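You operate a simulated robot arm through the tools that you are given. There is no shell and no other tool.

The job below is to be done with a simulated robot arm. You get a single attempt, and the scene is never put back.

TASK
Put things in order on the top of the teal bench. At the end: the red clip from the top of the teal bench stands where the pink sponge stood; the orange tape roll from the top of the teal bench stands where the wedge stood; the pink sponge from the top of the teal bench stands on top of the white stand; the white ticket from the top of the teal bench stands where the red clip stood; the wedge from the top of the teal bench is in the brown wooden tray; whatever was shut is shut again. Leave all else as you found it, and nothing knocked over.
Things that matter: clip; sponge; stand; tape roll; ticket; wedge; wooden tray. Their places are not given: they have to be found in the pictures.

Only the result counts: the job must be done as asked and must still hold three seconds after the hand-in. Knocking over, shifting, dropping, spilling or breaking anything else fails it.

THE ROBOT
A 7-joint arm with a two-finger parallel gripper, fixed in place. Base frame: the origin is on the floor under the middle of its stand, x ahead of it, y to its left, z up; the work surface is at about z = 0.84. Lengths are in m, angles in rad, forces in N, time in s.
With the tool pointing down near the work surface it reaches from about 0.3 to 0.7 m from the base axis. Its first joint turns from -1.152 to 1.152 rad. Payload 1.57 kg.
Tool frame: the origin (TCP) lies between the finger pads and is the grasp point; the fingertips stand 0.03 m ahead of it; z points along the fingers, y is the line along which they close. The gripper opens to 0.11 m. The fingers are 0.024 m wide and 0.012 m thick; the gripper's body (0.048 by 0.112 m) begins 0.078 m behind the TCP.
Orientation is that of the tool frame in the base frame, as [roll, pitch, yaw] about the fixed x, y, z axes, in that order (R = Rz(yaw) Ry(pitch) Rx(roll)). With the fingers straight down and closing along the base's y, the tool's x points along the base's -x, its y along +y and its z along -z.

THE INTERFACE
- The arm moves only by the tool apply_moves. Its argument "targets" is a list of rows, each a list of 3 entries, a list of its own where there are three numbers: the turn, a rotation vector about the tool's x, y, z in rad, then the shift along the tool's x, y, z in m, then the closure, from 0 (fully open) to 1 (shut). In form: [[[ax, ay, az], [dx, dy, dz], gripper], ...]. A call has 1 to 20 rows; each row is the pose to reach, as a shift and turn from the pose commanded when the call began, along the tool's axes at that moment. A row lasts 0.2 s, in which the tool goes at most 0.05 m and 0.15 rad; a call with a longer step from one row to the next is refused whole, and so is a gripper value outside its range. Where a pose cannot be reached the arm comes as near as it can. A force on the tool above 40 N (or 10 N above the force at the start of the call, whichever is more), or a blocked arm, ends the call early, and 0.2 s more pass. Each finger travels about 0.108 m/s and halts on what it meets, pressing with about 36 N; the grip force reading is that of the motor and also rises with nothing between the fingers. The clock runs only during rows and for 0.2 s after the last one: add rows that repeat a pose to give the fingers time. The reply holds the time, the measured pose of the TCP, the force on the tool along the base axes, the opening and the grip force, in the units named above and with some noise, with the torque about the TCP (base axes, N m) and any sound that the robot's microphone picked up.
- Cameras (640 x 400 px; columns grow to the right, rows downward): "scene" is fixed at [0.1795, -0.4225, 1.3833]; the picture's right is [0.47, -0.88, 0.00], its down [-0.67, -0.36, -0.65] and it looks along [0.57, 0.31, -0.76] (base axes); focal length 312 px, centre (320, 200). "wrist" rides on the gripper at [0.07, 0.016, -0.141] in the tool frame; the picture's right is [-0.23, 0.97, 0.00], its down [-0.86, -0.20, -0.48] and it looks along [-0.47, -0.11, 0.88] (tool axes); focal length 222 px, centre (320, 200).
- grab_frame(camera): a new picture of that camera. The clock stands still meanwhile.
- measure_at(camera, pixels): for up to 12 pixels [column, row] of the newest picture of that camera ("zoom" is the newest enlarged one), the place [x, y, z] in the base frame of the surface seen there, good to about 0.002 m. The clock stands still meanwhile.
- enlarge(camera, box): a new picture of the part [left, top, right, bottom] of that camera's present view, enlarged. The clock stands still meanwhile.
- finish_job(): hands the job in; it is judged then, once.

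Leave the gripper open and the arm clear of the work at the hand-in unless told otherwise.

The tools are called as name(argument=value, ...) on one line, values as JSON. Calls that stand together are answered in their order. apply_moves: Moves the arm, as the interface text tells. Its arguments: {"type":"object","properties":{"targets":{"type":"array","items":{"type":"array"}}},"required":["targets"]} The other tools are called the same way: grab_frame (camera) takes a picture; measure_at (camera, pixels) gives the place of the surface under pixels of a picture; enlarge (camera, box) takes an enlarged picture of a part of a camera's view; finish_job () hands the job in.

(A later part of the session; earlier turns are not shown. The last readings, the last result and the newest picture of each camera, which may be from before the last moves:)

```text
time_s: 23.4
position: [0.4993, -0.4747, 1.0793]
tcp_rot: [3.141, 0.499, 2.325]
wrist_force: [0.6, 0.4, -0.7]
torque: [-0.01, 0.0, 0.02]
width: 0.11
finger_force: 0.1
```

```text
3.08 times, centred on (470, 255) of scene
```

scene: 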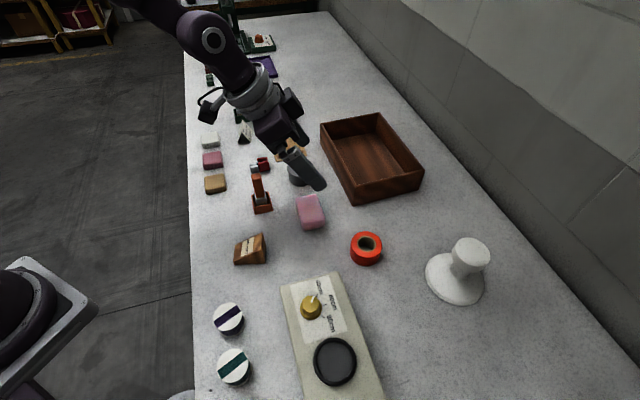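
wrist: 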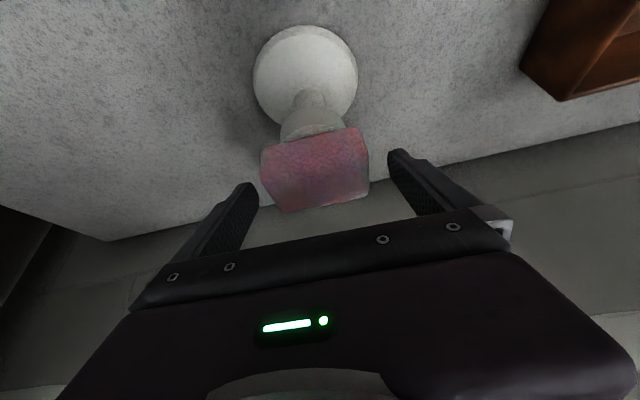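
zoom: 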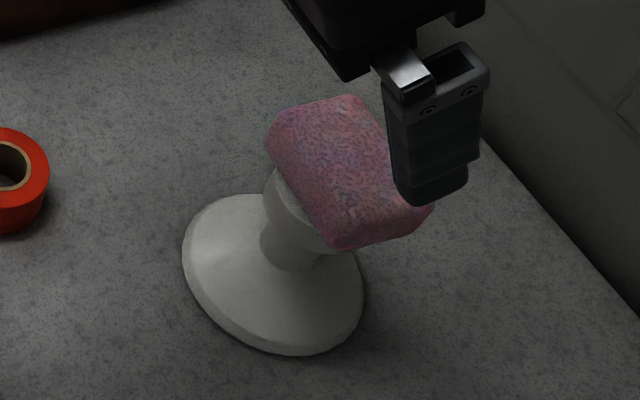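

The sponge sits on the stand. Next I travel to hover above the clip at (0.608,-0.02), undoing the tilt on the way.

apply_moves(targets=[[[0, 0, 0], [0.024, 0.0355, -0.0048], 0.0], [[0, 0.05, 0], [0.048, 0.0711, -0.0096], 0.0], [[0, 0.1, 0], [0.072, 0.1066, -0.0144], 0.0], [[0, 0.15, 0], [0.096, 0.1422, -0.0192], 0.0], [[0, 0.2, 0], [0.12, 0.1777, -0.024], 0.0], [[0, 0.25, 0], [0.1441, 0.2132, -0.0288], 0.0], [[0, 0.3, 0], [0.1681, 0.2488, -0.0336], 0.0], [[0, 0.35, 0], [0.1921, 0.2843, -0.0384], 0.0], [[0, 0.4, 0], [0.2161, 0.3199, -0.0432], 0.0], [[0, 0.45, 0], [0.2401, 0.3554, -0.048], 0.0], [[0, 0.499, 0], [0.2641, 0.3909, -0.0528], 0.0], [[0, 0.499, 0], [0.2641, 0.3909, -0.0528], 0.0]])

grab_frame(camera="wrist")

grab_frame(camera="scene")

```text
time_s: 26.0
position: [0.6101, -0.0197, 0.9989]
tcp_rot: [-3.141, 0.0, 2.326]
wrist_force: [-1.0, -0.3, -0.2]
torque: [0.0, -0.01, 0.02]
width: 0.11
finger_force: 0.2
```

```text
taken
```

wrist: 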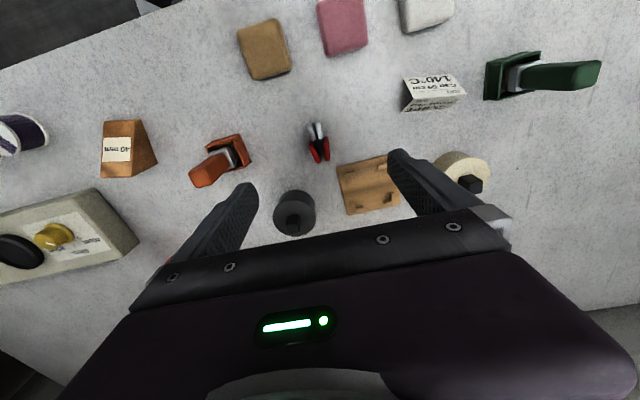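

```text
taken
```

scene: 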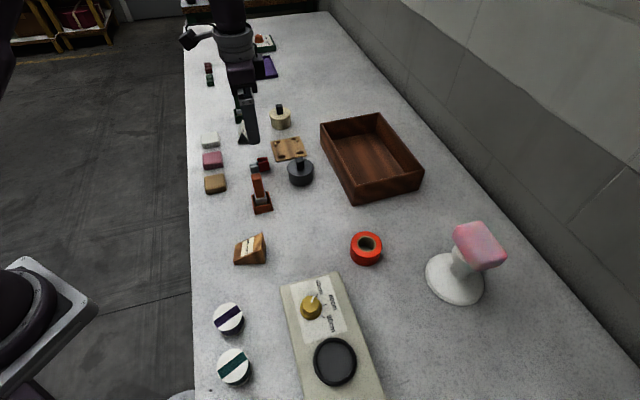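

Zooming on the clip in the wrist view (around (318,143)) and measuring it.

enlarge(camera="wrist", box=[290, 112, 350, 172])

```text
6.67 times, centred on (320, 142) of wrist
```

zoom: 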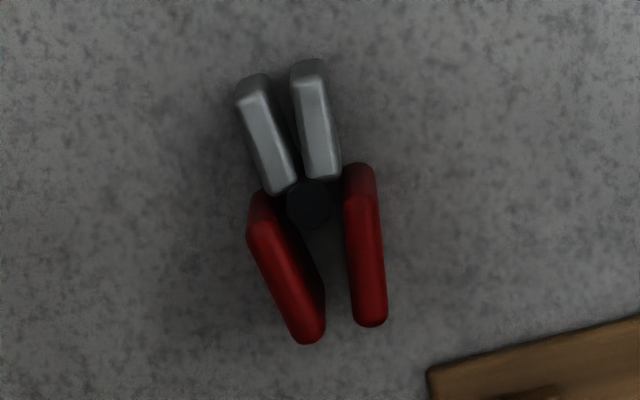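

measure_at(camera="zoom", pixels=[[255, 92], [308, 72], [275, 188], [325, 172], [310, 205], [258, 225], [310, 330], [357, 190], [370, 318], [245, 230], [385, 310], [300, 335]])

```text
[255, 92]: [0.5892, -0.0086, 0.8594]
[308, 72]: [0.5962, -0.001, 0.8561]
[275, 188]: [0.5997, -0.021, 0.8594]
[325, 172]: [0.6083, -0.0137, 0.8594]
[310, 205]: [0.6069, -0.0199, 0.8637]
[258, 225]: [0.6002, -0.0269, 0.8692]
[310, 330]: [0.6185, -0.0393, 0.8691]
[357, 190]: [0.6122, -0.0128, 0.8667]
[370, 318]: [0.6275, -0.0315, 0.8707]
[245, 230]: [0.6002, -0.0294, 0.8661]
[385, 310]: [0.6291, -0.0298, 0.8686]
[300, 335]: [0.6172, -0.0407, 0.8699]
```

Clip symmetry axis is about -45°, and it is widest (0.025) at the pivot (0.607,-0.0195). I align there, pre-close to 0.06, and descend partway for a check.

apply_moves(targets=[[[0, 0, -0.03], [0.0025, -0.0023, 0.0], 0.2], [[0, 0, -0.03], [0.0025, -0.0023, 0.02], 0.45], [[0, 0, -0.03], [0.0025, -0.0023, 0.04], 0.45], [[0, 0, -0.03], [0.0025, -0.0023, 0.06], 0.45], [[0, 0, -0.03], [0.0025, -0.0023, 0.07], 0.45], [[0, 0, -0.03], [0.0025, -0.0023, 0.07], 0.45]])

enlarge(camera="wrist", box=[240, 110, 400, 220])

enlarge(camera="scene", box=[210, 110, 310, 190])

```text
time_s: 27.4
position: [0.6047, -0.0202, 0.93]
tcp_rot: [-3.141, 0.003, 2.354]
wrist_force: [0.3, 0.3, -0.1]
torque: [0.0, 0.04, -0.02]
width: 0.0606
finger_force: 0.1
```

```text
3.64 times, centred on (320, 165) of wrist
```

zoom: 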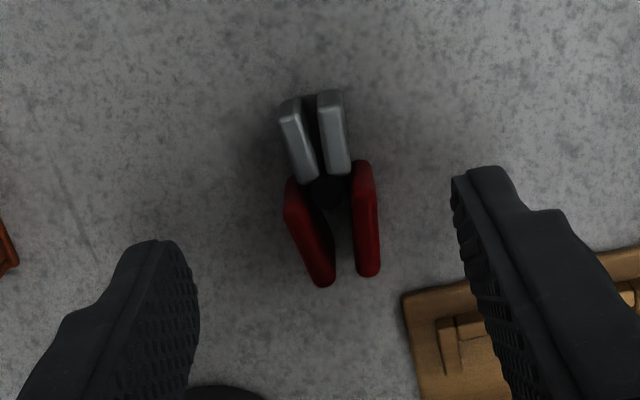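

```text
5.00 times, centred on (260, 150) of scene
```

zoom: 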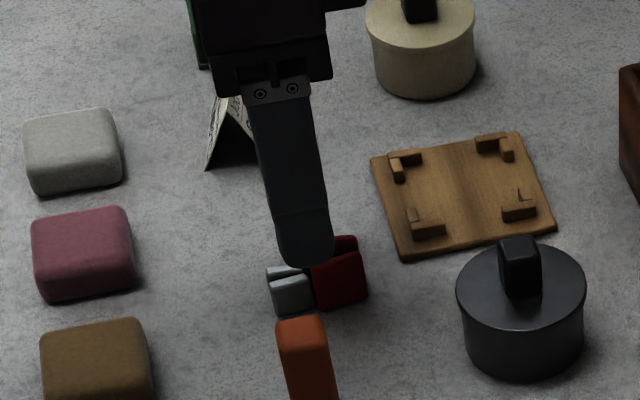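

The TCP projects within 2 mm of the clip's pivot. Descending to z≈0.873.

apply_moves(targets=[[[0, 0, 0], [0, 0.001, 0.015], 0.45], [[0, 0, 0], [0, 0.001, 0.03], 0.45], [[0, 0, 0], [0, 0.001, 0.045], 0.45], [[0, 0, 0], [0, 0.001, 0.057], 0.45], [[0, 0, 0], [0, 0.001, 0.057], 0.45]])

enlarge(camera="wrist", box=[240, 130, 400, 240])

```text
time_s: 28.6
position: [0.6063, -0.0208, 0.8707]
tcp_rot: [3.141, -0.001, 2.354]
wrist_force: [0.9, 0.3, 0.1]
torque: [0.01, -0.01, 0.03]
width: 0.0603
finger_force: 0.0
```

```text
3.64 times, centred on (320, 185) of wrist
```

zoom: 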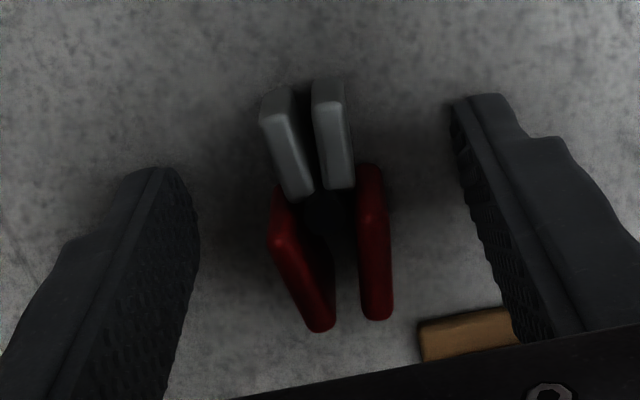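

Fingers straddle the clip. Closing gently.

apply_moves(targets=[[[0, 0, 0], [0, 0, 0], 0.6], [[0, 0, 0], [0, 0, 0], 0.7], [[0, 0, 0], [0, 0, 0], 0.78], [[0, 0, 0], [0, 0, 0], 0.85], [[0, 0, 0], [0, 0, 0], 0.9], [[0, 0, 0], [0, 0, 0], 0.9]])

enlarge(camera="wrist", box=[240, 130, 400, 240])

```text
time_s: 30.0
position: [0.6055, -0.0191, 0.8714]
tcp_rot: [3.142, 0.002, 2.356]
wrist_force: [-0.9, 0.3, 1.1]
torque: [-0.02, 0.0, -0.01]
width: 0.0228
finger_force: 35.9
```

```text
3.64 times, centred on (320, 185) of wrist
```

zoom: 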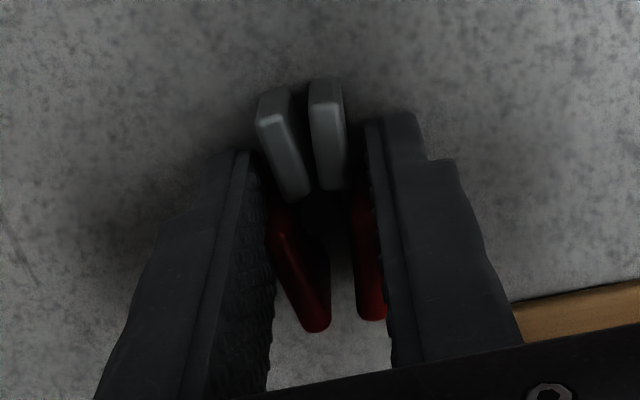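

Clip gripped (0.0228 m, 36 N). I lift 0.15 m and carry it above the sponge's old place at (0.537,-0.206).

apply_moves(targets=[[[0, 0, 0], [0, 0, -0.01], 0.9], [[0, 0, 0], [0, 0, -0.04], 0.9], [[0, 0, 0], [0, 0, -0.08], 0.9], [[0, 0, 0], [0, 0, -0.12], 0.9], [[0, 0, 0], [0, 0, -0.15], 0.9], [[0, 0, 0], [-0.0138, -0.0301, -0.15], 0.9], [[0, 0, 0], [-0.0276, -0.0601, -0.15], 0.9], [[0, 0, 0], [-0.0414, -0.0902, -0.15], 0.9], [[0, 0, 0], [-0.0552, -0.1203, -0.15], 0.9], [[0, 0, 0], [-0.069, -0.1503, -0.15], 0.9], [[0, 0, 0], [-0.0828, -0.1804, -0.15], 0.9], [[0, 0, 0], [-0.0828, -0.1804, -0.15], 0.9]])

enlarge(camera="wrist", box=[200, 100, 440, 250])

grab_frame(camera="scene")

```text
time_s: 32.6
position: [0.5362, -0.2039, 1.0238]
tcp_rot: [-3.141, 0.002, 2.354]
wrist_force: [-1.6, 0.6, 0.0]
torque: [0.0, 0.01, 0.03]
width: 0.0231
finger_force: 35.5
```

```text
2.67 times, centred on (320, 175) of wrist
```

zoom: 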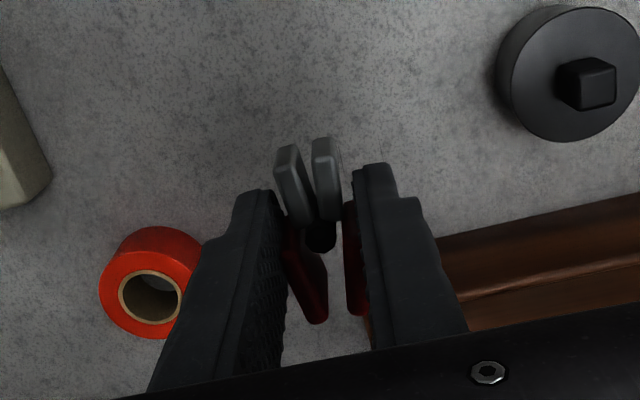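

```text
taken
```

scene: 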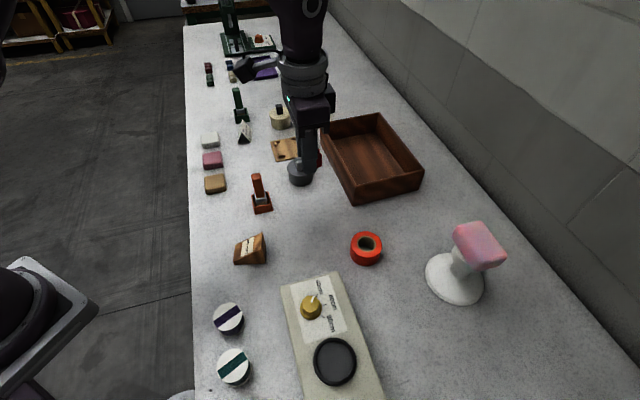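

Clip held. I measure the pivot's place from this view before lowering.

measure_at(camera="zoom", pixels=[[320, 237], [288, 158], [325, 150], [318, 318], [356, 310], [300, 222]])

apply_moves(targets=[[[0, 0, 0], [0, 0, 0.03], 0.9], [[0, 0, 0], [0, 0, 0.06], 0.9], [[0, 0, 0], [0, 0, 0.09], 0.9], [[0, 0, 0], [0, 0, 0.12], 0.9], [[0, 0, 0], [0, 0, 0.135], 0.9], [[0, 0, 0], [0, 0, 0.135], 0.9]])

```text
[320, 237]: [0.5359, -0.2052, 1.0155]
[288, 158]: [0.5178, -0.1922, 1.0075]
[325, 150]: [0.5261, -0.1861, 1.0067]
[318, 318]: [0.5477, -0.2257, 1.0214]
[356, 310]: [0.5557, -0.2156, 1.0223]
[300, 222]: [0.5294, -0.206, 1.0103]
```

```text
time_s: 34.0
position: [0.5355, -0.2056, 0.8871]
tcp_rot: [3.142, -0.002, 2.355]
wrist_force: [0.9, -0.6, 0.2]
torque: [0.01, 0.01, -0.02]
width: 0.0228
finger_force: 35.3
```

Pivot at (0.536,-0.205), right on the target. Lowering to just above the bench, then in 1 mm steps.

apply_moves(targets=[[[0, 0, 0], [0, 0, 0.007], 0.9], [[0, 0, 0], [0, 0, 0.0135], 0.9], [[0, 0, 0], [0, 0, 0.0135], 0.9]])

apply_moves(targets=[[[0, 0, 0], [0, 0, 0.001], 0.9], [[0, 0, 0], [0, 0, 0.001], 0.9]])

```text
time_s: 34.8
position: [0.5347, -0.2067, 0.8748]
tcp_rot: [-3.14, 0.002, 2.355]
wrist_force: [0.1, -0.4, 0.0]
torque: [-0.01, 0.01, -0.02]
width: 0.0226
finger_force: 35.5
```

```text
time_s: 35.4
position: [0.5348, -0.2077, 0.8724]
tcp_rot: [3.14, 0.002, 2.355]
wrist_force: [0.0, -0.5, 0.0]
torque: [-0.02, -0.03, -0.01]
width: 0.0229
finger_force: 35.8
```

No contact yet; another 1 mm.

apply_moves(targets=[[[0, 0, 0], [0, 0, 0.001], 0.9], [[0, 0, 0], [0, 0, 0.001], 0.9]])

enlarge(camera="scene", box=[280, 180, 340, 240])

```text
time_s: 36.0
position: [0.5349, -0.2061, 0.8724]
tcp_rot: [-3.142, 0.002, 2.354]
wrist_force: [0.2, 0.7, 0.3]
torque: [-0.01, -0.02, 0.0]
width: 0.0227
finger_force: 35.2
```

```text
6.67 times, centred on (310, 210) of scene
```

zoom: 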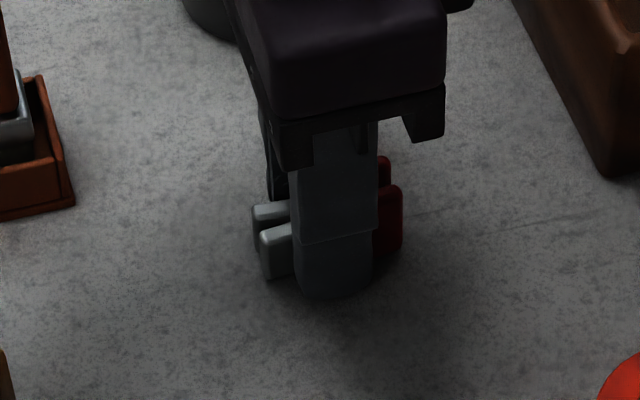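

Still no clear contact; one more millimetre.

apply_moves(targets=[[[0, 0, 0], [0, 0, 0.001], 0.9], [[0, 0, 0], [0, 0, 0.001], 0.9]])

```text
time_s: 36.6
position: [0.5368, -0.206, 0.8713]
tcp_rot: [3.141, 0.001, 2.355]
wrist_force: [-0.8, -1.1, 2.2]
torque: [-0.02, -0.02, -0.01]
width: 0.0231
finger_force: 35.3
```

Contact (2.2 N). Opening slowly to 0.06.

apply_moves(targets=[[[0, 0, 0], [0, 0, 0], 0.79], [[0, 0, 0], [0, 0, 0], 0.75], [[0, 0, 0], [0, 0, 0], 0.65], [[0, 0, 0], [0, 0, 0], 0.55], [[0, 0, 0], [0, 0, 0], 0.45], [[0, 0, 0], [0, 0, 0], 0.45]])

enlarge(camera="wrist", box=[240, 130, 400, 240])

```text
time_s: 38.0
position: [0.5368, -0.206, 0.8718]
tcp_rot: [-3.141, 0.002, 2.354]
wrist_force: [0.7, 1.2, -0.1]
torque: [-0.01, 0.02, 0.01]
width: 0.0606
finger_force: 0.0
```

```text
3.64 times, centred on (320, 185) of wrist
```

zoom: 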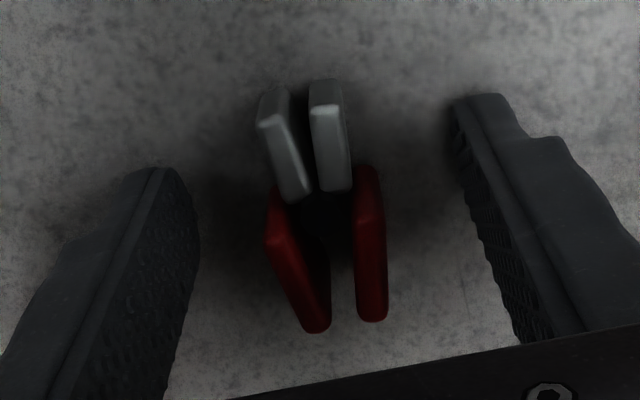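

The clip stands on its own. I lift clear and travel towards the ticket, turning the fingers to θ≈35.8° (along the ticket's ridge).

apply_moves(targets=[[[0, 0, 0], [0, 0, -0.02], 0.45], [[0, 0, 0], [0, 0, -0.06], 0.45], [[0, 0, 0], [0, 0, -0.1], 0.4], [[0, 0, 0], [0, 0, -0.15], 0.3], [[0, 0, 0.03], [0.0182, 0.0363, -0.15], 0.3], [[0, 0, 0.06], [0.0365, 0.0727, -0.15], 0.3], [[0, 0, 0.09], [0.0547, 0.109, -0.15], 0.3], [[0, 0, 0.12], [0.073, 0.1453, -0.15], 0.3], [[0, 0, 0.159], [0.0912, 0.1816, -0.15], 0.3], [[0, 0, 0.159], [0.1095, 0.218, -0.15], 0.3], [[0, 0, 0.159], [0.1277, 0.2543, -0.15], 0.3], [[0, 0, 0.159], [0.1277, 0.2543, -0.15], 0.3]])

grab_frame(camera="wrist")

grab_frame(camera="scene")

```text
time_s: 40.6
position: [0.6263, 0.0635, 1.0202]
tcp_rot: [-3.14, 0.0, 2.197]
wrist_force: [0.0, 0.2, 0.3]
torque: [0.01, 0.0, 0.04]
width: 0.077
finger_force: 0.1
```

```text
taken
```

wrist: 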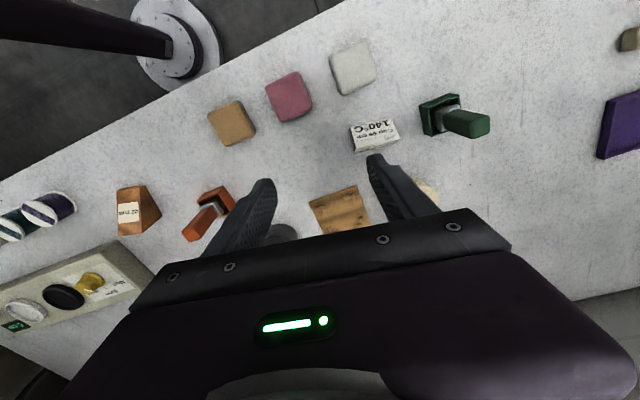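

```text
taken
```

scene: 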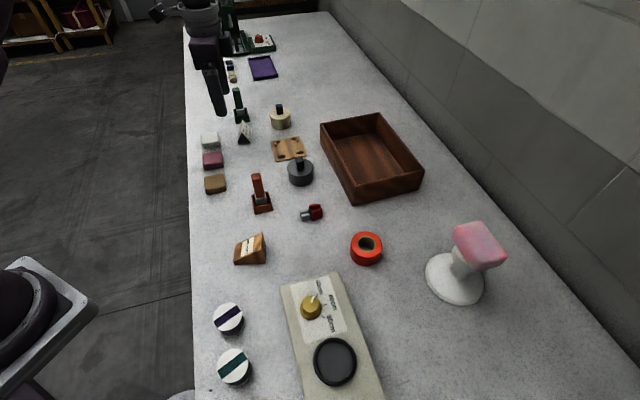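

Clip stands in the sponge's former place. Now I zoom on the ticket in the wrist view (around (375,135)).

enlarge(camera="wrist", box=[340, 105, 410, 165])

```text
6.67 times, centred on (375, 135) of wrist
```

zoom: 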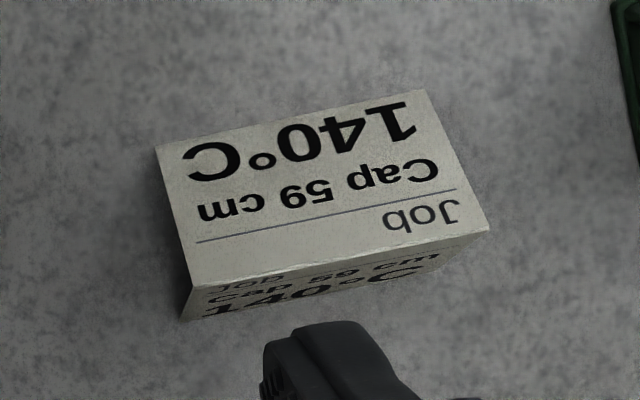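

measure_at(camera="zoom", pixels=[[160, 152], [422, 94], [194, 284], [486, 230], [340, 257], [188, 316], [300, 120], [430, 265], [175, 215], [455, 165]])

```text
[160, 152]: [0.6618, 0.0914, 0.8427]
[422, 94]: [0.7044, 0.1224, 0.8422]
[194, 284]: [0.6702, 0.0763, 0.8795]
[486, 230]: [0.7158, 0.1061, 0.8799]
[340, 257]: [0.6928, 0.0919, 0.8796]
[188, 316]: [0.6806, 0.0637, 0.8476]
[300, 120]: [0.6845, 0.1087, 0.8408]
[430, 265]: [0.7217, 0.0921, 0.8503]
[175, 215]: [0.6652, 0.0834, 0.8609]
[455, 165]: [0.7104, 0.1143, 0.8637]
```

Ticket centre refined to (0.693,0.0915), ridge about 35.5°, length 0.053. I tilt the hand 0.4 rad about the closing axis for reach and move over the ticket at z≈0.95.

apply_moves(targets=[[[0, -0.1, 0], [0, 0, 0], 0.3], [[0, -0.2, 0], [-0.003, 0.012, 0.01], 0.3], [[0, -0.3, 0], [-0.006, 0.025, 0.025], 0.3], [[0, -0.4, 0], [-0.01, 0.042, 0.042], 0.3], [[0, -0.4, 0], [-0.0135, 0.056, 0.056], 0.3], [[0, -0.4, 0], [-0.0165, 0.0702, 0.07], 0.3], [[0, -0.4, 0], [-0.0165, 0.0702, 0.07], 0.3]])

grab_frame(camera="wrist")

enlarge(camera="scene", box=[190, 70, 310, 170])

```text
time_s: 42.2
position: [0.6931, 0.0923, 0.9533]
tcp_rot: [3.141, 0.401, 2.196]
wrist_force: [0.0, -0.2, 1.1]
torque: [-0.02, 0.02, 0.02]
width: 0.0769
finger_force: 0.0
```

```text
taken
```

wrist: 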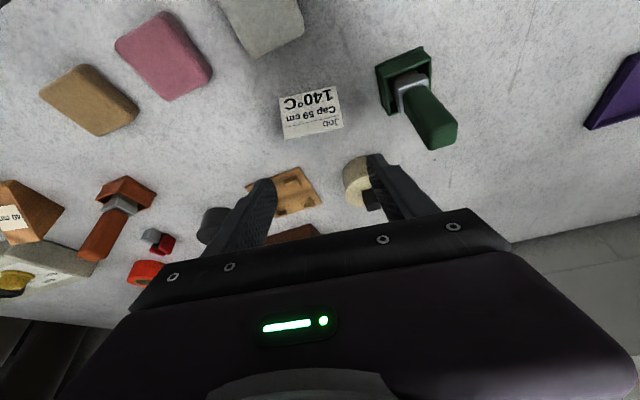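

```text
4.00 times, centred on (250, 120) of scene
```

zoom: 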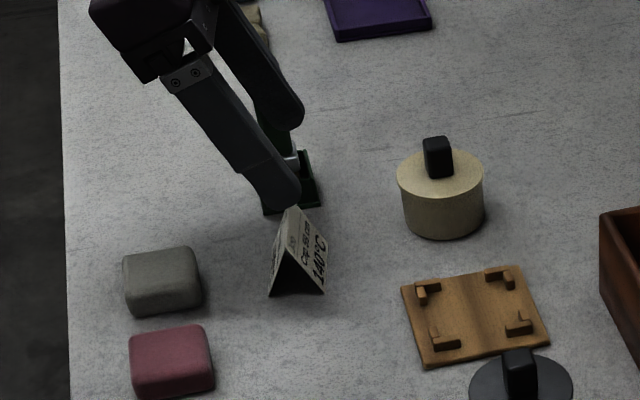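

In reach and aligned. I descend in two stages onto the ticket's ends, first to z≈0.90.

apply_moves(targets=[[[0, 0, 0], [0.0037, 0, -0.0016], 0.3], [[0, 0, 0], [0.0105, 0, 0.0145], 0.3], [[0, 0, 0], [0.0173, 0, 0.0306], 0.3], [[0, 0, 0], [0.0232, 0, 0.0444], 0.3], [[0, 0, 0], [0.0232, 0, 0.0444], 0.3]])

enlarge(camera="wrist", box=[220, 90, 420, 230])

enlarge(camera="scene", box=[200, 80, 290, 160])

```text
time_s: 43.4
position: [0.6893, 0.096, 0.9005]
tcp_rot: [-3.141, 0.402, 2.195]
wrist_force: [0.4, 0.6, -0.8]
torque: [0.01, 0.01, 0.01]
width: 0.0769
finger_force: 0.0
```

```text
2.86 times, centred on (320, 160) of wrist
```

zoom: 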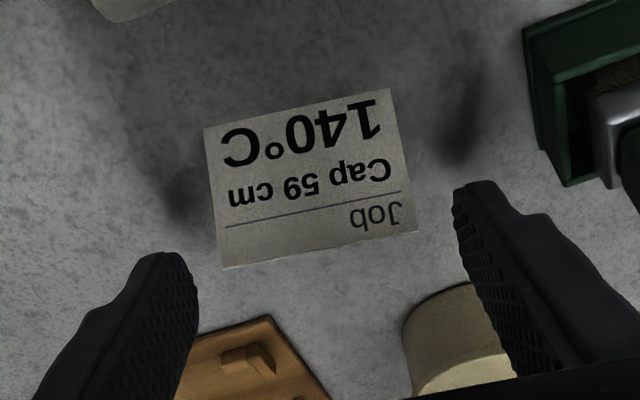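

```text
5.00 times, centred on (245, 120) of scene
```

zoom: 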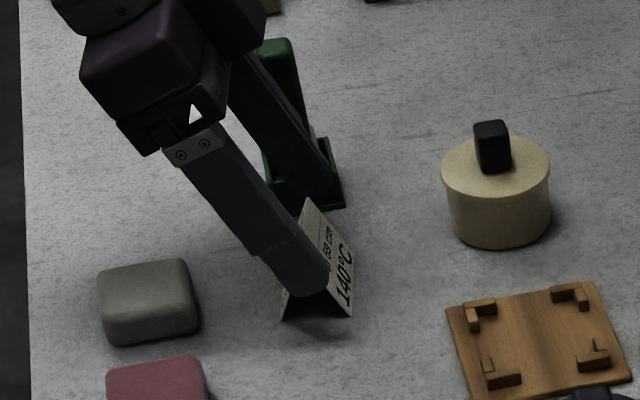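

Well centred. Descending the remaining 25 mm to z≈0.875.

apply_moves(targets=[[[0, 0, 0], [0.0039, 0, 0.0092], 0.3], [[0, 0, 0], [0.0074, 0, 0.0175], 0.3], [[0, 0, 0], [0.0099, 0, 0.0235], 0.3], [[0, 0, 0], [0.0099, 0, 0.0235], 0.3]])

enlarge(camera="wrist", box=[220, 110, 420, 250])

enlarge(camera="scene", box=[200, 90, 290, 170])

```text
time_s: 44.4
position: [0.6907, 0.0951, 0.8761]
tcp_rot: [-3.141, 0.402, 2.197]
wrist_force: [0.7, -0.7, 0.4]
torque: [0.0, 0.01, -0.04]
width: 0.0771
finger_force: 0.1
```

```text
2.86 times, centred on (320, 180) of wrist
```

zoom: 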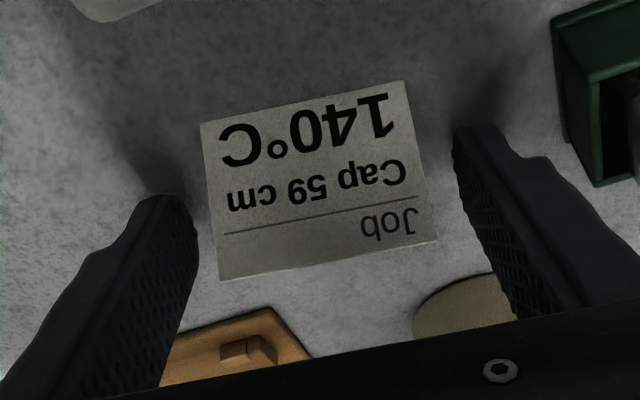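

```text
5.00 times, centred on (245, 130) of scene
```

zoom: 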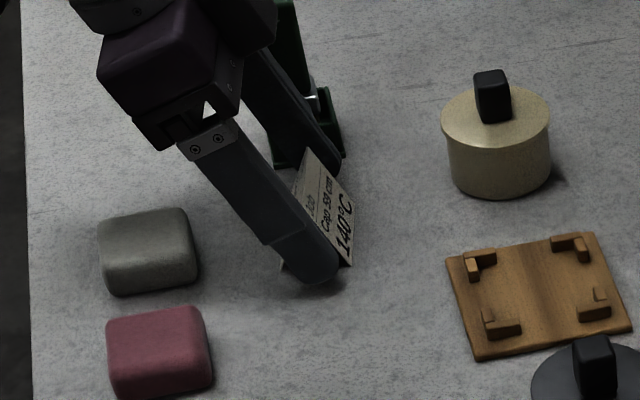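

Fingers flank the card's two ends. Closing slowly.

apply_moves(targets=[[[0, 0, 0], [0, 0, 0], 0.4], [[0, 0, 0], [0, 0, 0], 0.46], [[0, 0, 0], [0, 0, 0], 0.5], [[0, 0, 0], [0, 0, 0], 0.53], [[0, 0, 0], [0, 0, 0], 0.56], [[0, 0, 0], [0, 0, 0], 0.56]])

enlarge(camera="wrist", box=[220, 110, 420, 250])

enlarge(camera="scene", box=[200, 90, 290, 170])

```text
time_s: 45.8
position: [0.6894, 0.0961, 0.8768]
tcp_rot: [3.141, 0.403, 2.196]
wrist_force: [0.5, 0.8, 0.6]
torque: [-0.01, 0.01, 0.0]
width: 0.0523
finger_force: 36.0
```

```text
2.86 times, centred on (320, 180) of wrist
```

zoom: 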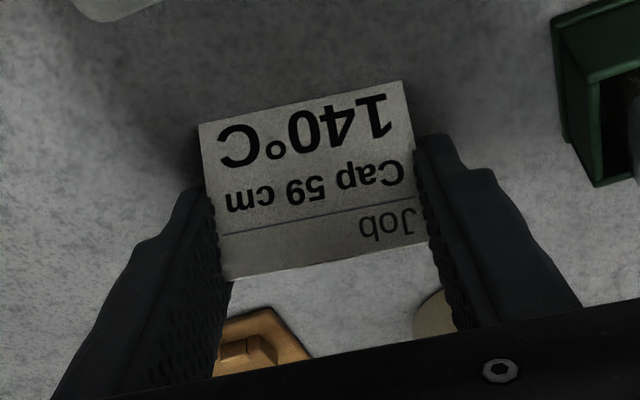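

```text
5.00 times, centred on (245, 130) of scene
```

zoom: 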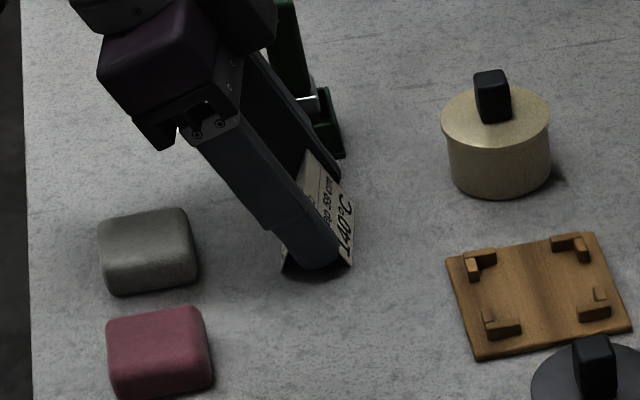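

Gripped at 0.0523 m. Lifting slowly.

apply_moves(targets=[[[0, 0, 0], [-0.0039, 0, -0.0092], 0.56], [[0, 0, 0], [-0.0117, 0, -0.0276], 0.56], [[0, 0, 0], [-0.0195, 0, -0.0461], 0.56], [[0, 0, 0], [-0.0292, 0, -0.0691], 0.56], [[0, 0, 0], [-0.0389, 0, -0.0921], 0.56], [[0, 0, 0], [-0.0389, 0, -0.0921], 0.56]])

enlarge(camera="wrist", box=[220, 110, 420, 250])

enlarge(camera="scene", box=[190, 60, 310, 160])

```text
time_s: 47.2
position: [0.6899, 0.0962, 0.9738]
tcp_rot: [-3.141, 0.4, 2.197]
wrist_force: [-0.1, 0.2, 0.1]
torque: [0.0, 0.0, 0.06]
width: 0.0523
finger_force: 35.4
```

```text
2.86 times, centred on (320, 180) of wrist
```

zoom: 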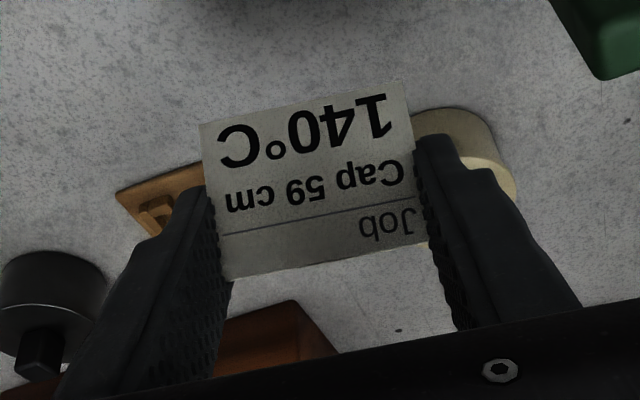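

```text
4.00 times, centred on (250, 110) of scene
```

zoom: 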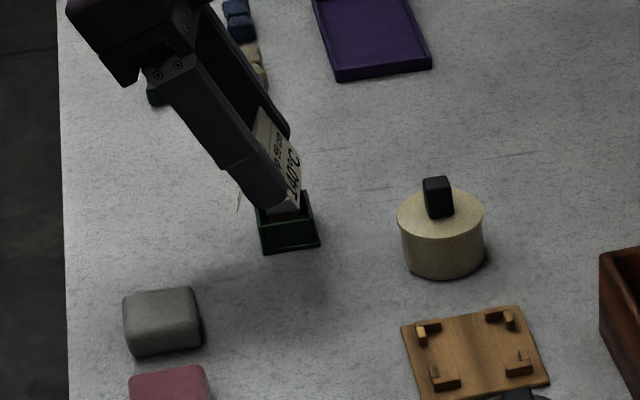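

The ticket is held level. I measure its ridge now for the exact offset to the TCP.

measure_at(camera="wrist", pixels=[[299, 207], [355, 193], [326, 201], [293, 155], [358, 141], [325, 149]])

grab_frame(camera="wrist")

```text
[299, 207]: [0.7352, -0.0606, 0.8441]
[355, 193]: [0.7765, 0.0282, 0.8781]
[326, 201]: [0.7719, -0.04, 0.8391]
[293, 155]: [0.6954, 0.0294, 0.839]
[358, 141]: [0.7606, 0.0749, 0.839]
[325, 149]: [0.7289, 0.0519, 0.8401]
```

```text
taken
```

wrist: 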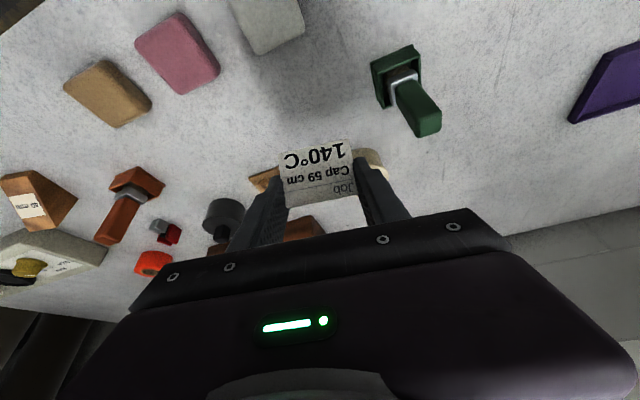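

enlarge(camera="wrist", box=[270, 130, 370, 215])

```text
4.71 times, centred on (320, 172) of wrist
```

zoom: 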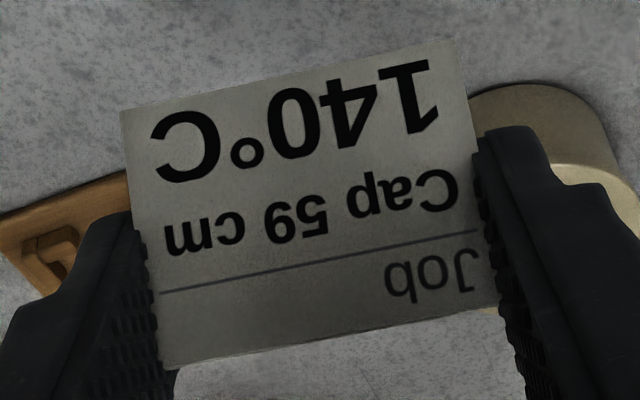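

measure_at(camera="zoom", pixels=[[178, 364], [488, 308], [335, 337], [126, 116], [450, 46], [290, 82], [310, 210]])

```text
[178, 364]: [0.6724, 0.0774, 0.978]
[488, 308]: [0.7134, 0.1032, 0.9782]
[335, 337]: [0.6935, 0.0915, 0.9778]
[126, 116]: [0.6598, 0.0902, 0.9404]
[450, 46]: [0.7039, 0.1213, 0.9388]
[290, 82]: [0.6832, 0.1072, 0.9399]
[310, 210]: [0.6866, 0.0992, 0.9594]
```

Ticket centre is (0.693,0.091) while held. I carry it by (-0.0855,-0.111) to above the clip's former place (0.6075,-0.020).

apply_moves(targets=[[[0, 0, 0], [-0.0037, -0.0134, 0.0016], 0.56], [[0, 0, 0], [-0.011, -0.0403, 0.0047], 0.56], [[0, 0, 0], [-0.0184, -0.0672, 0.0078], 0.56], [[0, 0, 0], [-0.0257, -0.094, 0.0109], 0.56], [[0, 0, 0], [-0.033, -0.1209, 0.014], 0.56], [[0, 0, 0], [-0.0367, -0.1343, 0.0155], 0.56], [[0, 0, 0], [-0.0367, -0.1343, 0.0155], 0.56]])

enlarge(camera="wrist", box=[240, 110, 400, 230])

grab_frame(camera="scene")

```text
time_s: 48.8
position: [0.6046, -0.0159, 0.9743]
tcp_rot: [-3.142, 0.402, 2.195]
wrist_force: [0.6, 1.2, -0.5]
torque: [-0.01, 0.01, 0.0]
width: 0.0528
finger_force: 35.9
```

```text
3.33 times, centred on (320, 170) of wrist
```

zoom: 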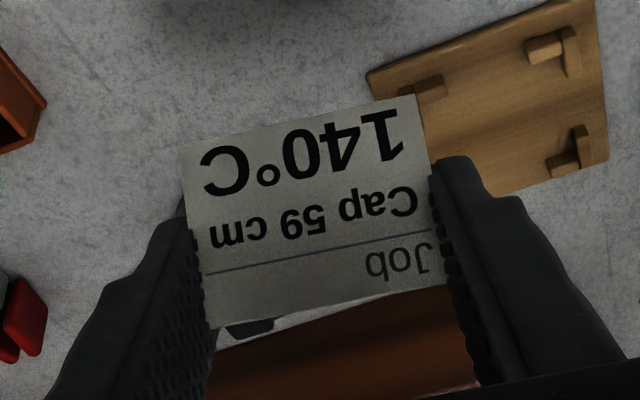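

```text
taken
```

scene: 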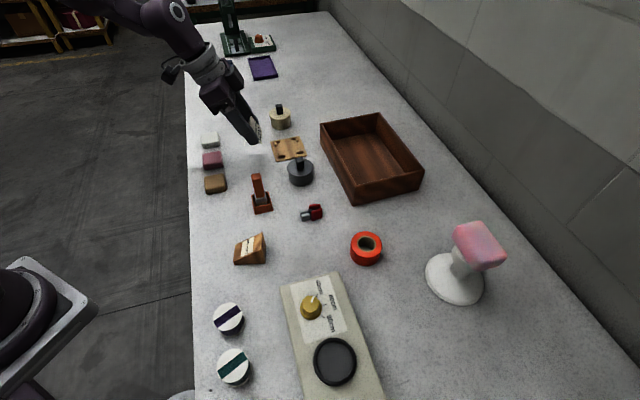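

Checking the ridge position before lowering.

measure_at(camera="zoom", pixels=[[216, 326], [436, 288], [326, 308], [184, 150], [412, 98], [300, 124]])

apply_moves(targets=[[[0, 0, 0], [0.0078, 0, 0.0184], 0.56], [[0, 0, 0], [0.0175, 0, 0.0414], 0.56], [[0, 0, 0], [0.0273, 0, 0.0645], 0.56], [[0, 0, 0], [0.0358, 0, 0.0847], 0.56], [[0, 0, 0], [0.0358, 0, 0.0847], 0.56]])

enlarge(camera="scene", box=[210, 110, 310, 200])

```text
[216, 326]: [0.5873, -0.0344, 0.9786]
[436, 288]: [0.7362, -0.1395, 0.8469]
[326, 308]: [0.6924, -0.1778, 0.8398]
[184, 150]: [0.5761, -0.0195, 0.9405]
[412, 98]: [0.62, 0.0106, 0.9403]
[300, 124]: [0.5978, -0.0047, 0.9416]
```

```text
time_s: 50.0
position: [0.6061, -0.0148, 0.8837]
tcp_rot: [3.141, 0.402, 2.196]
wrist_force: [1.0, -0.6, -0.3]
torque: [0.01, 0.01, 0.0]
width: 0.0523
finger_force: 35.8
```

```text
4.44 times, centred on (260, 155) of scene
```

zoom: 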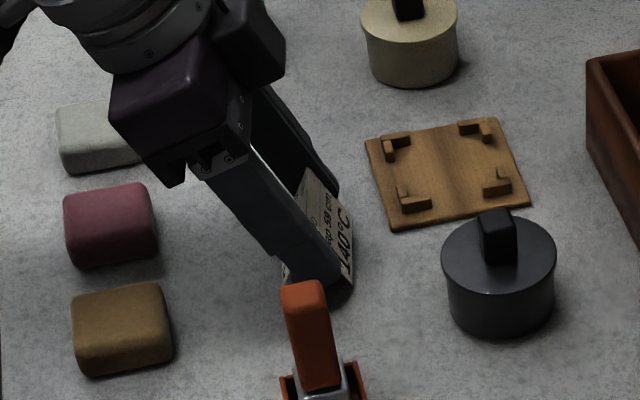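

Ticket centre will be at about (0.609,-0.020). Lowering the last millimetres carefully.

apply_moves(targets=[[[0, 0, 0], [0.001, 0, 0.0023], 0.56], [[0, 0, 0], [0.0019, 0, 0.0046], 0.56], [[0, 0, 0], [0.0019, 0, 0.0046], 0.56]])

apply_moves(targets=[[[0, 0, 0], [0.0004, 0, 0.0009], 0.56], [[0, 0, 0], [0.0004, 0, 0.0009], 0.56]])

```text
time_s: 50.8
position: [0.6069, -0.0148, 0.8785]
tcp_rot: [-3.141, 0.402, 2.196]
wrist_force: [-0.5, -1.2, 0.4]
torque: [0.06, 0.01, -0.01]
width: 0.0525
finger_force: 36.0
```

```text
time_s: 51.4
position: [0.6043, -0.0157, 0.8781]
tcp_rot: [-3.141, 0.402, 2.195]
wrist_force: [0.3, 0.4, -0.1]
torque: [-0.03, -0.02, 0.02]
width: 0.0525
finger_force: 36.0
```

Two more 1 mm steps with force checks.

apply_moves(targets=[[[0, 0, 0], [0.0004, 0, 0.0009], 0.56], [[0, 0, 0], [0.0004, 0, 0.0009], 0.56]])

enlarge(camera="scene", box=[235, 135, 285, 180])

```text
time_s: 52.0
position: [0.606, -0.015, 0.8764]
tcp_rot: [-3.141, 0.403, 2.195]
wrist_force: [0.9, -0.3, 0.2]
torque: [0.01, -0.01, -0.03]
width: 0.0523
finger_force: 36.2
```

```text
8.89 times, centred on (260, 158) of scene
```

zoom: 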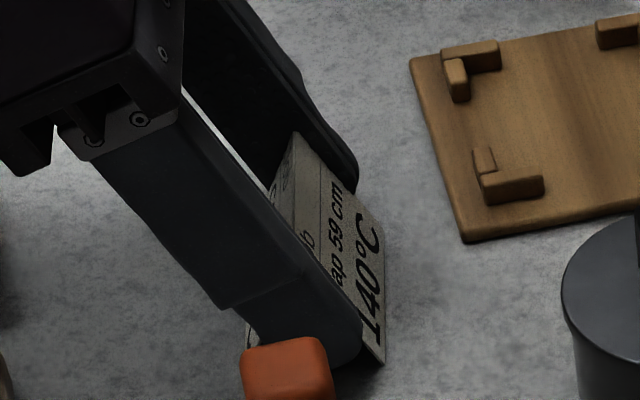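

apply_moves(targets=[[[0, 0, 0], [0.0004, 0, 0.0009], 0.56], [[0, 0, 0], [0.0004, 0, 0.0009], 0.56]])

```text
time_s: 52.6
position: [0.6047, -0.0165, 0.8768]
tcp_rot: [3.14, 0.401, 2.197]
wrist_force: [-1.0, -0.2, 0.1]
torque: [0.02, -0.02, 0.0]
width: 0.0525
finger_force: 36.0
```

No contact reading yet (0.1 N); another millimetre.

apply_moves(targets=[[[0, 0, 0], [0.0004, 0, 0.0009], 0.56], [[0, 0, 0], [0.0004, 0, 0.0009], 0.56]])

```text
time_s: 53.2
position: [0.6058, -0.0159, 0.8757]
tcp_rot: [3.141, 0.403, 2.196]
wrist_force: [-3.3, 1.7, 14.5]
torque: [0.0, 0.06, 0.02]
width: 0.0526
finger_force: 35.8
```

Contact (14.5 N). I ease back 0.5 mm and open slowly.

apply_moves(targets=[[[0, 0, 0], [-0.0002, 0, -0.0005], 0.56], [[0, 0, 0], [-0.0002, 0, -0.0005], 0.51], [[0, 0, 0], [-0.0002, 0, -0.0005], 0.45], [[0, 0, 0], [-0.0002, 0, -0.0005], 0.38], [[0, 0, 0], [-0.0002, 0, -0.0005], 0.3], [[0, 0, 0], [-0.0002, 0, -0.0005], 0.3]])

enlarge(camera="wrist", box=[220, 110, 420, 250])

```text
time_s: 54.6
position: [0.6057, -0.0158, 0.8751]
tcp_rot: [-3.141, 0.401, 2.195]
wrist_force: [-0.1, 0.1, 0.1]
torque: [0.02, 0.0, 0.02]
width: 0.0771
finger_force: 0.0
```

```text
2.86 times, centred on (320, 180) of wrist
```

zoom: 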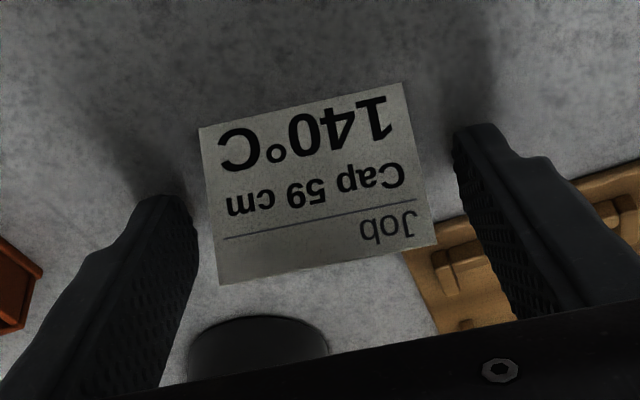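

The card stands. I lift away by 0.155 m, then travel to above the wedge, passing high over the orange toggle.

apply_moves(targets=[[[0, 0, 0], [-0.0039, 0, -0.0092], 0.3], [[0, 0, 0], [-0.0156, 0, -0.0368], 0.3], [[0, 0, 0], [-0.0312, 0, -0.0737], 0.3], [[0, 0, 0], [-0.0467, 0, -0.1105], 0.3], [[0, 0, 0], [-0.0604, 0, -0.1428], 0.3], [[0, 0, 0], [-0.0584, -0.0354, -0.1436], 0.3], [[0, 0, 0], [-0.0565, -0.0708, -0.1445], 0.3], [[0, 0, 0], [-0.0545, -0.1062, -0.1453], 0.3], [[0, 0, 0], [-0.0525, -0.1415, -0.1461], 0.3], [[0, 0, 0], [-0.0505, -0.1769, -0.1469], 0.3], [[0, 0, 0], [-0.0486, -0.2123, -0.1478], 0.3], [[0, 0, 0], [-0.0466, -0.2477, -0.1486], 0.3], [[0, 0, 0], [-0.0466, -0.2477, -0.1486], 0.3]])

grab_frame(camera="wrist")

grab_frame(camera="scene")

```text
time_s: 57.4
position: [0.3949, -0.1496, 1.0293]
tcp_rot: [-3.14, 0.401, 2.196]
wrist_force: [0.1, -0.7, 1.6]
torque: [-0.01, 0.02, 0.06]
width: 0.0771
finger_force: 0.0
```

```text
taken
```

wrist: 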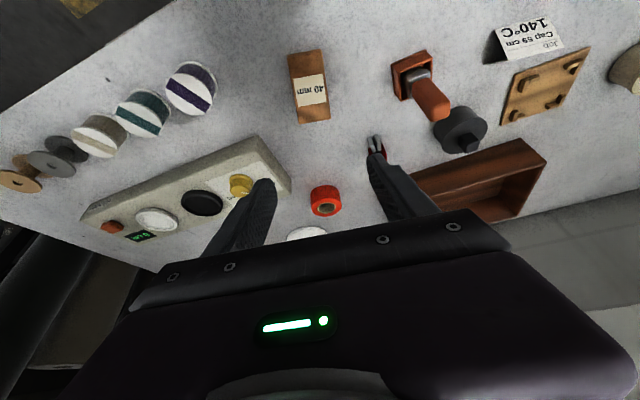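

```text
taken
```

scene: 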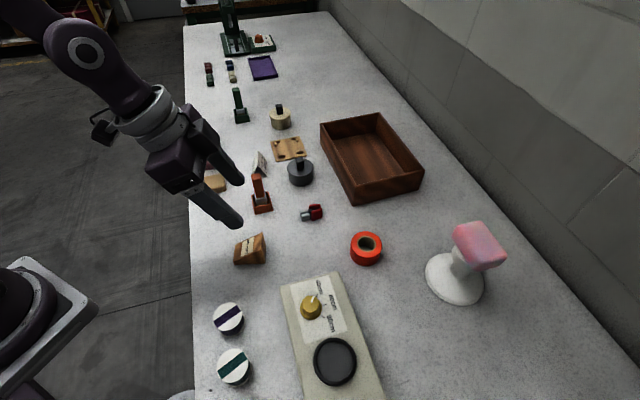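

The ticket stands at (260,163). Now I zoom on the wedge in the wrist view (around (310,87)).

enlarge(camera="wrist", box=[270, 40, 350, 130])

```text
4.44 times, centred on (310, 85) of wrist
```

zoom: 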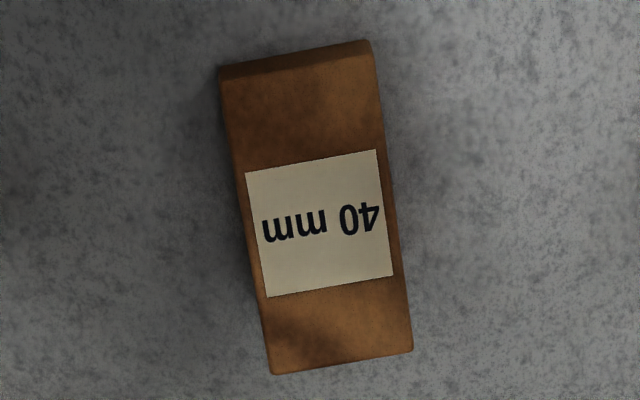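

measure_at(camera="zoom", pixels=[[224, 85], [370, 56], [408, 344], [275, 370], [315, 225], [220, 70], [366, 43], [240, 200], [390, 200], [340, 356]])

```text
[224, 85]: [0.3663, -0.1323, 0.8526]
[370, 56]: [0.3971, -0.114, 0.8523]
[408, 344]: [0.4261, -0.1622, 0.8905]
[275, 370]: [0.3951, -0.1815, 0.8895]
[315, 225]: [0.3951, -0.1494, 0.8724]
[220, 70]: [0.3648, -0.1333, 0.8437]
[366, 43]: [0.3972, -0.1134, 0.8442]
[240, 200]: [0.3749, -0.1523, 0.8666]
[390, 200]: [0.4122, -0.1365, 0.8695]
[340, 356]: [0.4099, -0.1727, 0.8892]
```

Wedge centre refined to (0.396,-0.148), width direction 31.5°. I adjust the yaw and tilt (to 0.5 rad) and descend partway.

apply_moves(targets=[[[0.0146, -0.05, 0.0345], [0.0003, 0.0017, -0.0001], 0.3], [[0.0292, -0.1, 0.0691], [0.0006, 0.0017, -0.0003], 0.3], [[0.0292, -0.1, 0.0691], [0.0123, 0.0017, 0.0273], 0.3], [[0.0292, -0.1, 0.0691], [0.024, 0.0017, 0.055], 0.3], [[0.0292, -0.1, 0.0691], [0.0357, 0.0017, 0.0826], 0.3], [[0.0292, -0.1, 0.0691], [0.0357, 0.0017, 0.0826], 0.3]])

enlarge(camera="wrist", box=[220, 60, 420, 220])

grab_frame(camera="scene")

```text
time_s: 58.8
position: [0.3954, -0.1469, 0.9413]
tcp_rot: [3.138, 0.501, 2.119]
wrist_force: [-0.7, 0.5, -0.4]
torque: [-0.04, 0.04, -0.03]
width: 0.0769
finger_force: 0.1
```

```text
2.50 times, centred on (320, 140) of wrist
```

zoom: 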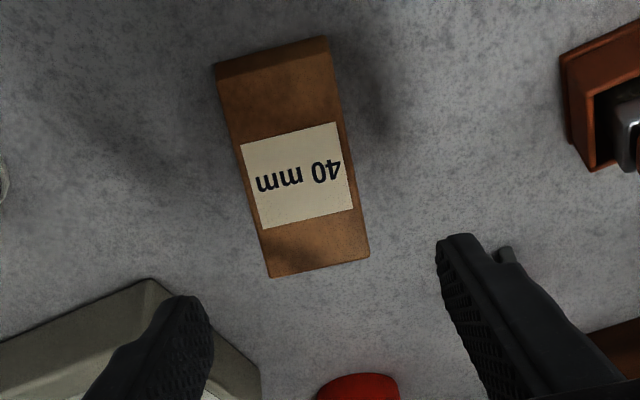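

```text
taken
```

scene: 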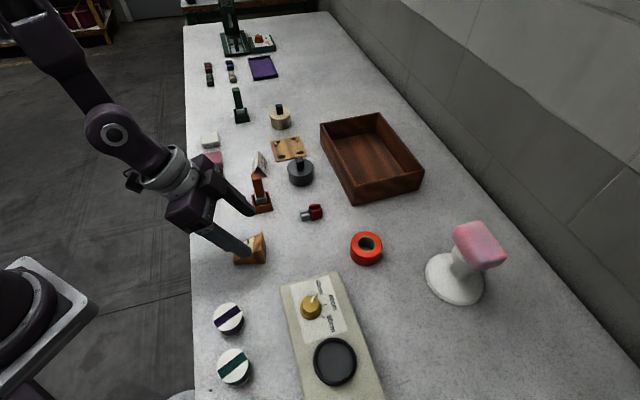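

Checking where the beige box's corner lies relative to my left finger.

measure_at(camera="zoom", pixels=[[150, 282], [255, 372], [100, 305], [230, 350], [340, 235], [270, 262], [355, 245]])

measure_at(camera="scene", pixels=[[284, 288], [336, 274], [290, 340], [262, 180], [258, 178]])

```text
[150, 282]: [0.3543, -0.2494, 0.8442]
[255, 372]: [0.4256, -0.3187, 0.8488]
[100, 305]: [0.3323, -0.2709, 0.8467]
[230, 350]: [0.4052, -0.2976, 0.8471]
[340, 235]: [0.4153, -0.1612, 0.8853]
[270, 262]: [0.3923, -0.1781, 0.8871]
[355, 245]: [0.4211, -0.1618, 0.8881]
```

```text
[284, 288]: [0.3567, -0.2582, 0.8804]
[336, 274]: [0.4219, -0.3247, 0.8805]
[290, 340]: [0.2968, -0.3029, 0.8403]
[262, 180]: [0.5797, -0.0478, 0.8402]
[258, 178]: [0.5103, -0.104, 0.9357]
```

Box corner is 6 cm from the finger, so it is clear. Descending to z≈0.876 around the wedge.

apply_moves(targets=[[[0, 0, 0], [0.0067, 0, 0.0149], 0.3], [[0, 0, 0], [0.0145, 0, 0.0291], 0.3], [[0, 0, 0], [0.0223, 0, 0.0434], 0.3], [[0, 0, 0], [0.0301, 0, 0.0576], 0.3], [[0, 0, 0], [0.0301, 0, 0.0576], 0.3]])

enlarge(camera="wrist", box=[220, 100, 420, 240])

enlarge(camera="scene", box=[200, 190, 300, 290])

```text
time_s: 60.0
position: [0.3961, -0.1485, 0.8752]
tcp_rot: [3.136, 0.502, 2.119]
wrist_force: [-0.9, 0.7, 0.4]
torque: [-0.04, 0.01, 0.0]
width: 0.0768
finger_force: 0.0
```

```text
2.86 times, centred on (320, 170) of wrist
```

zoom: 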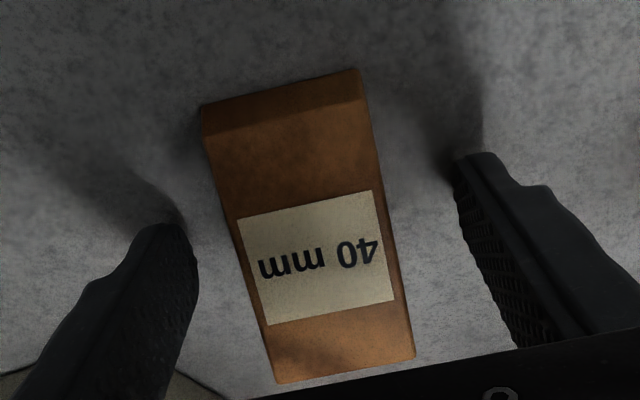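

```text
4.00 times, centred on (250, 240) of scene
```

zoom: 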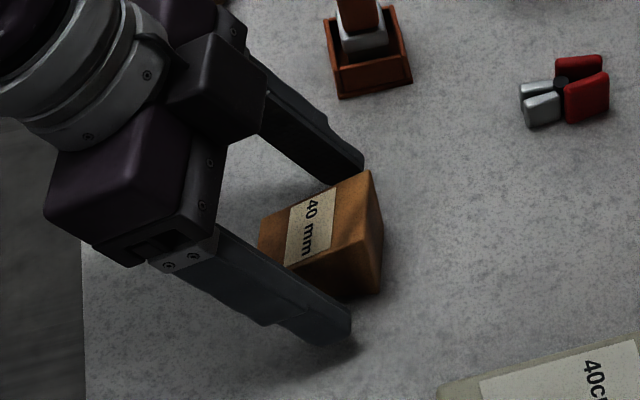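

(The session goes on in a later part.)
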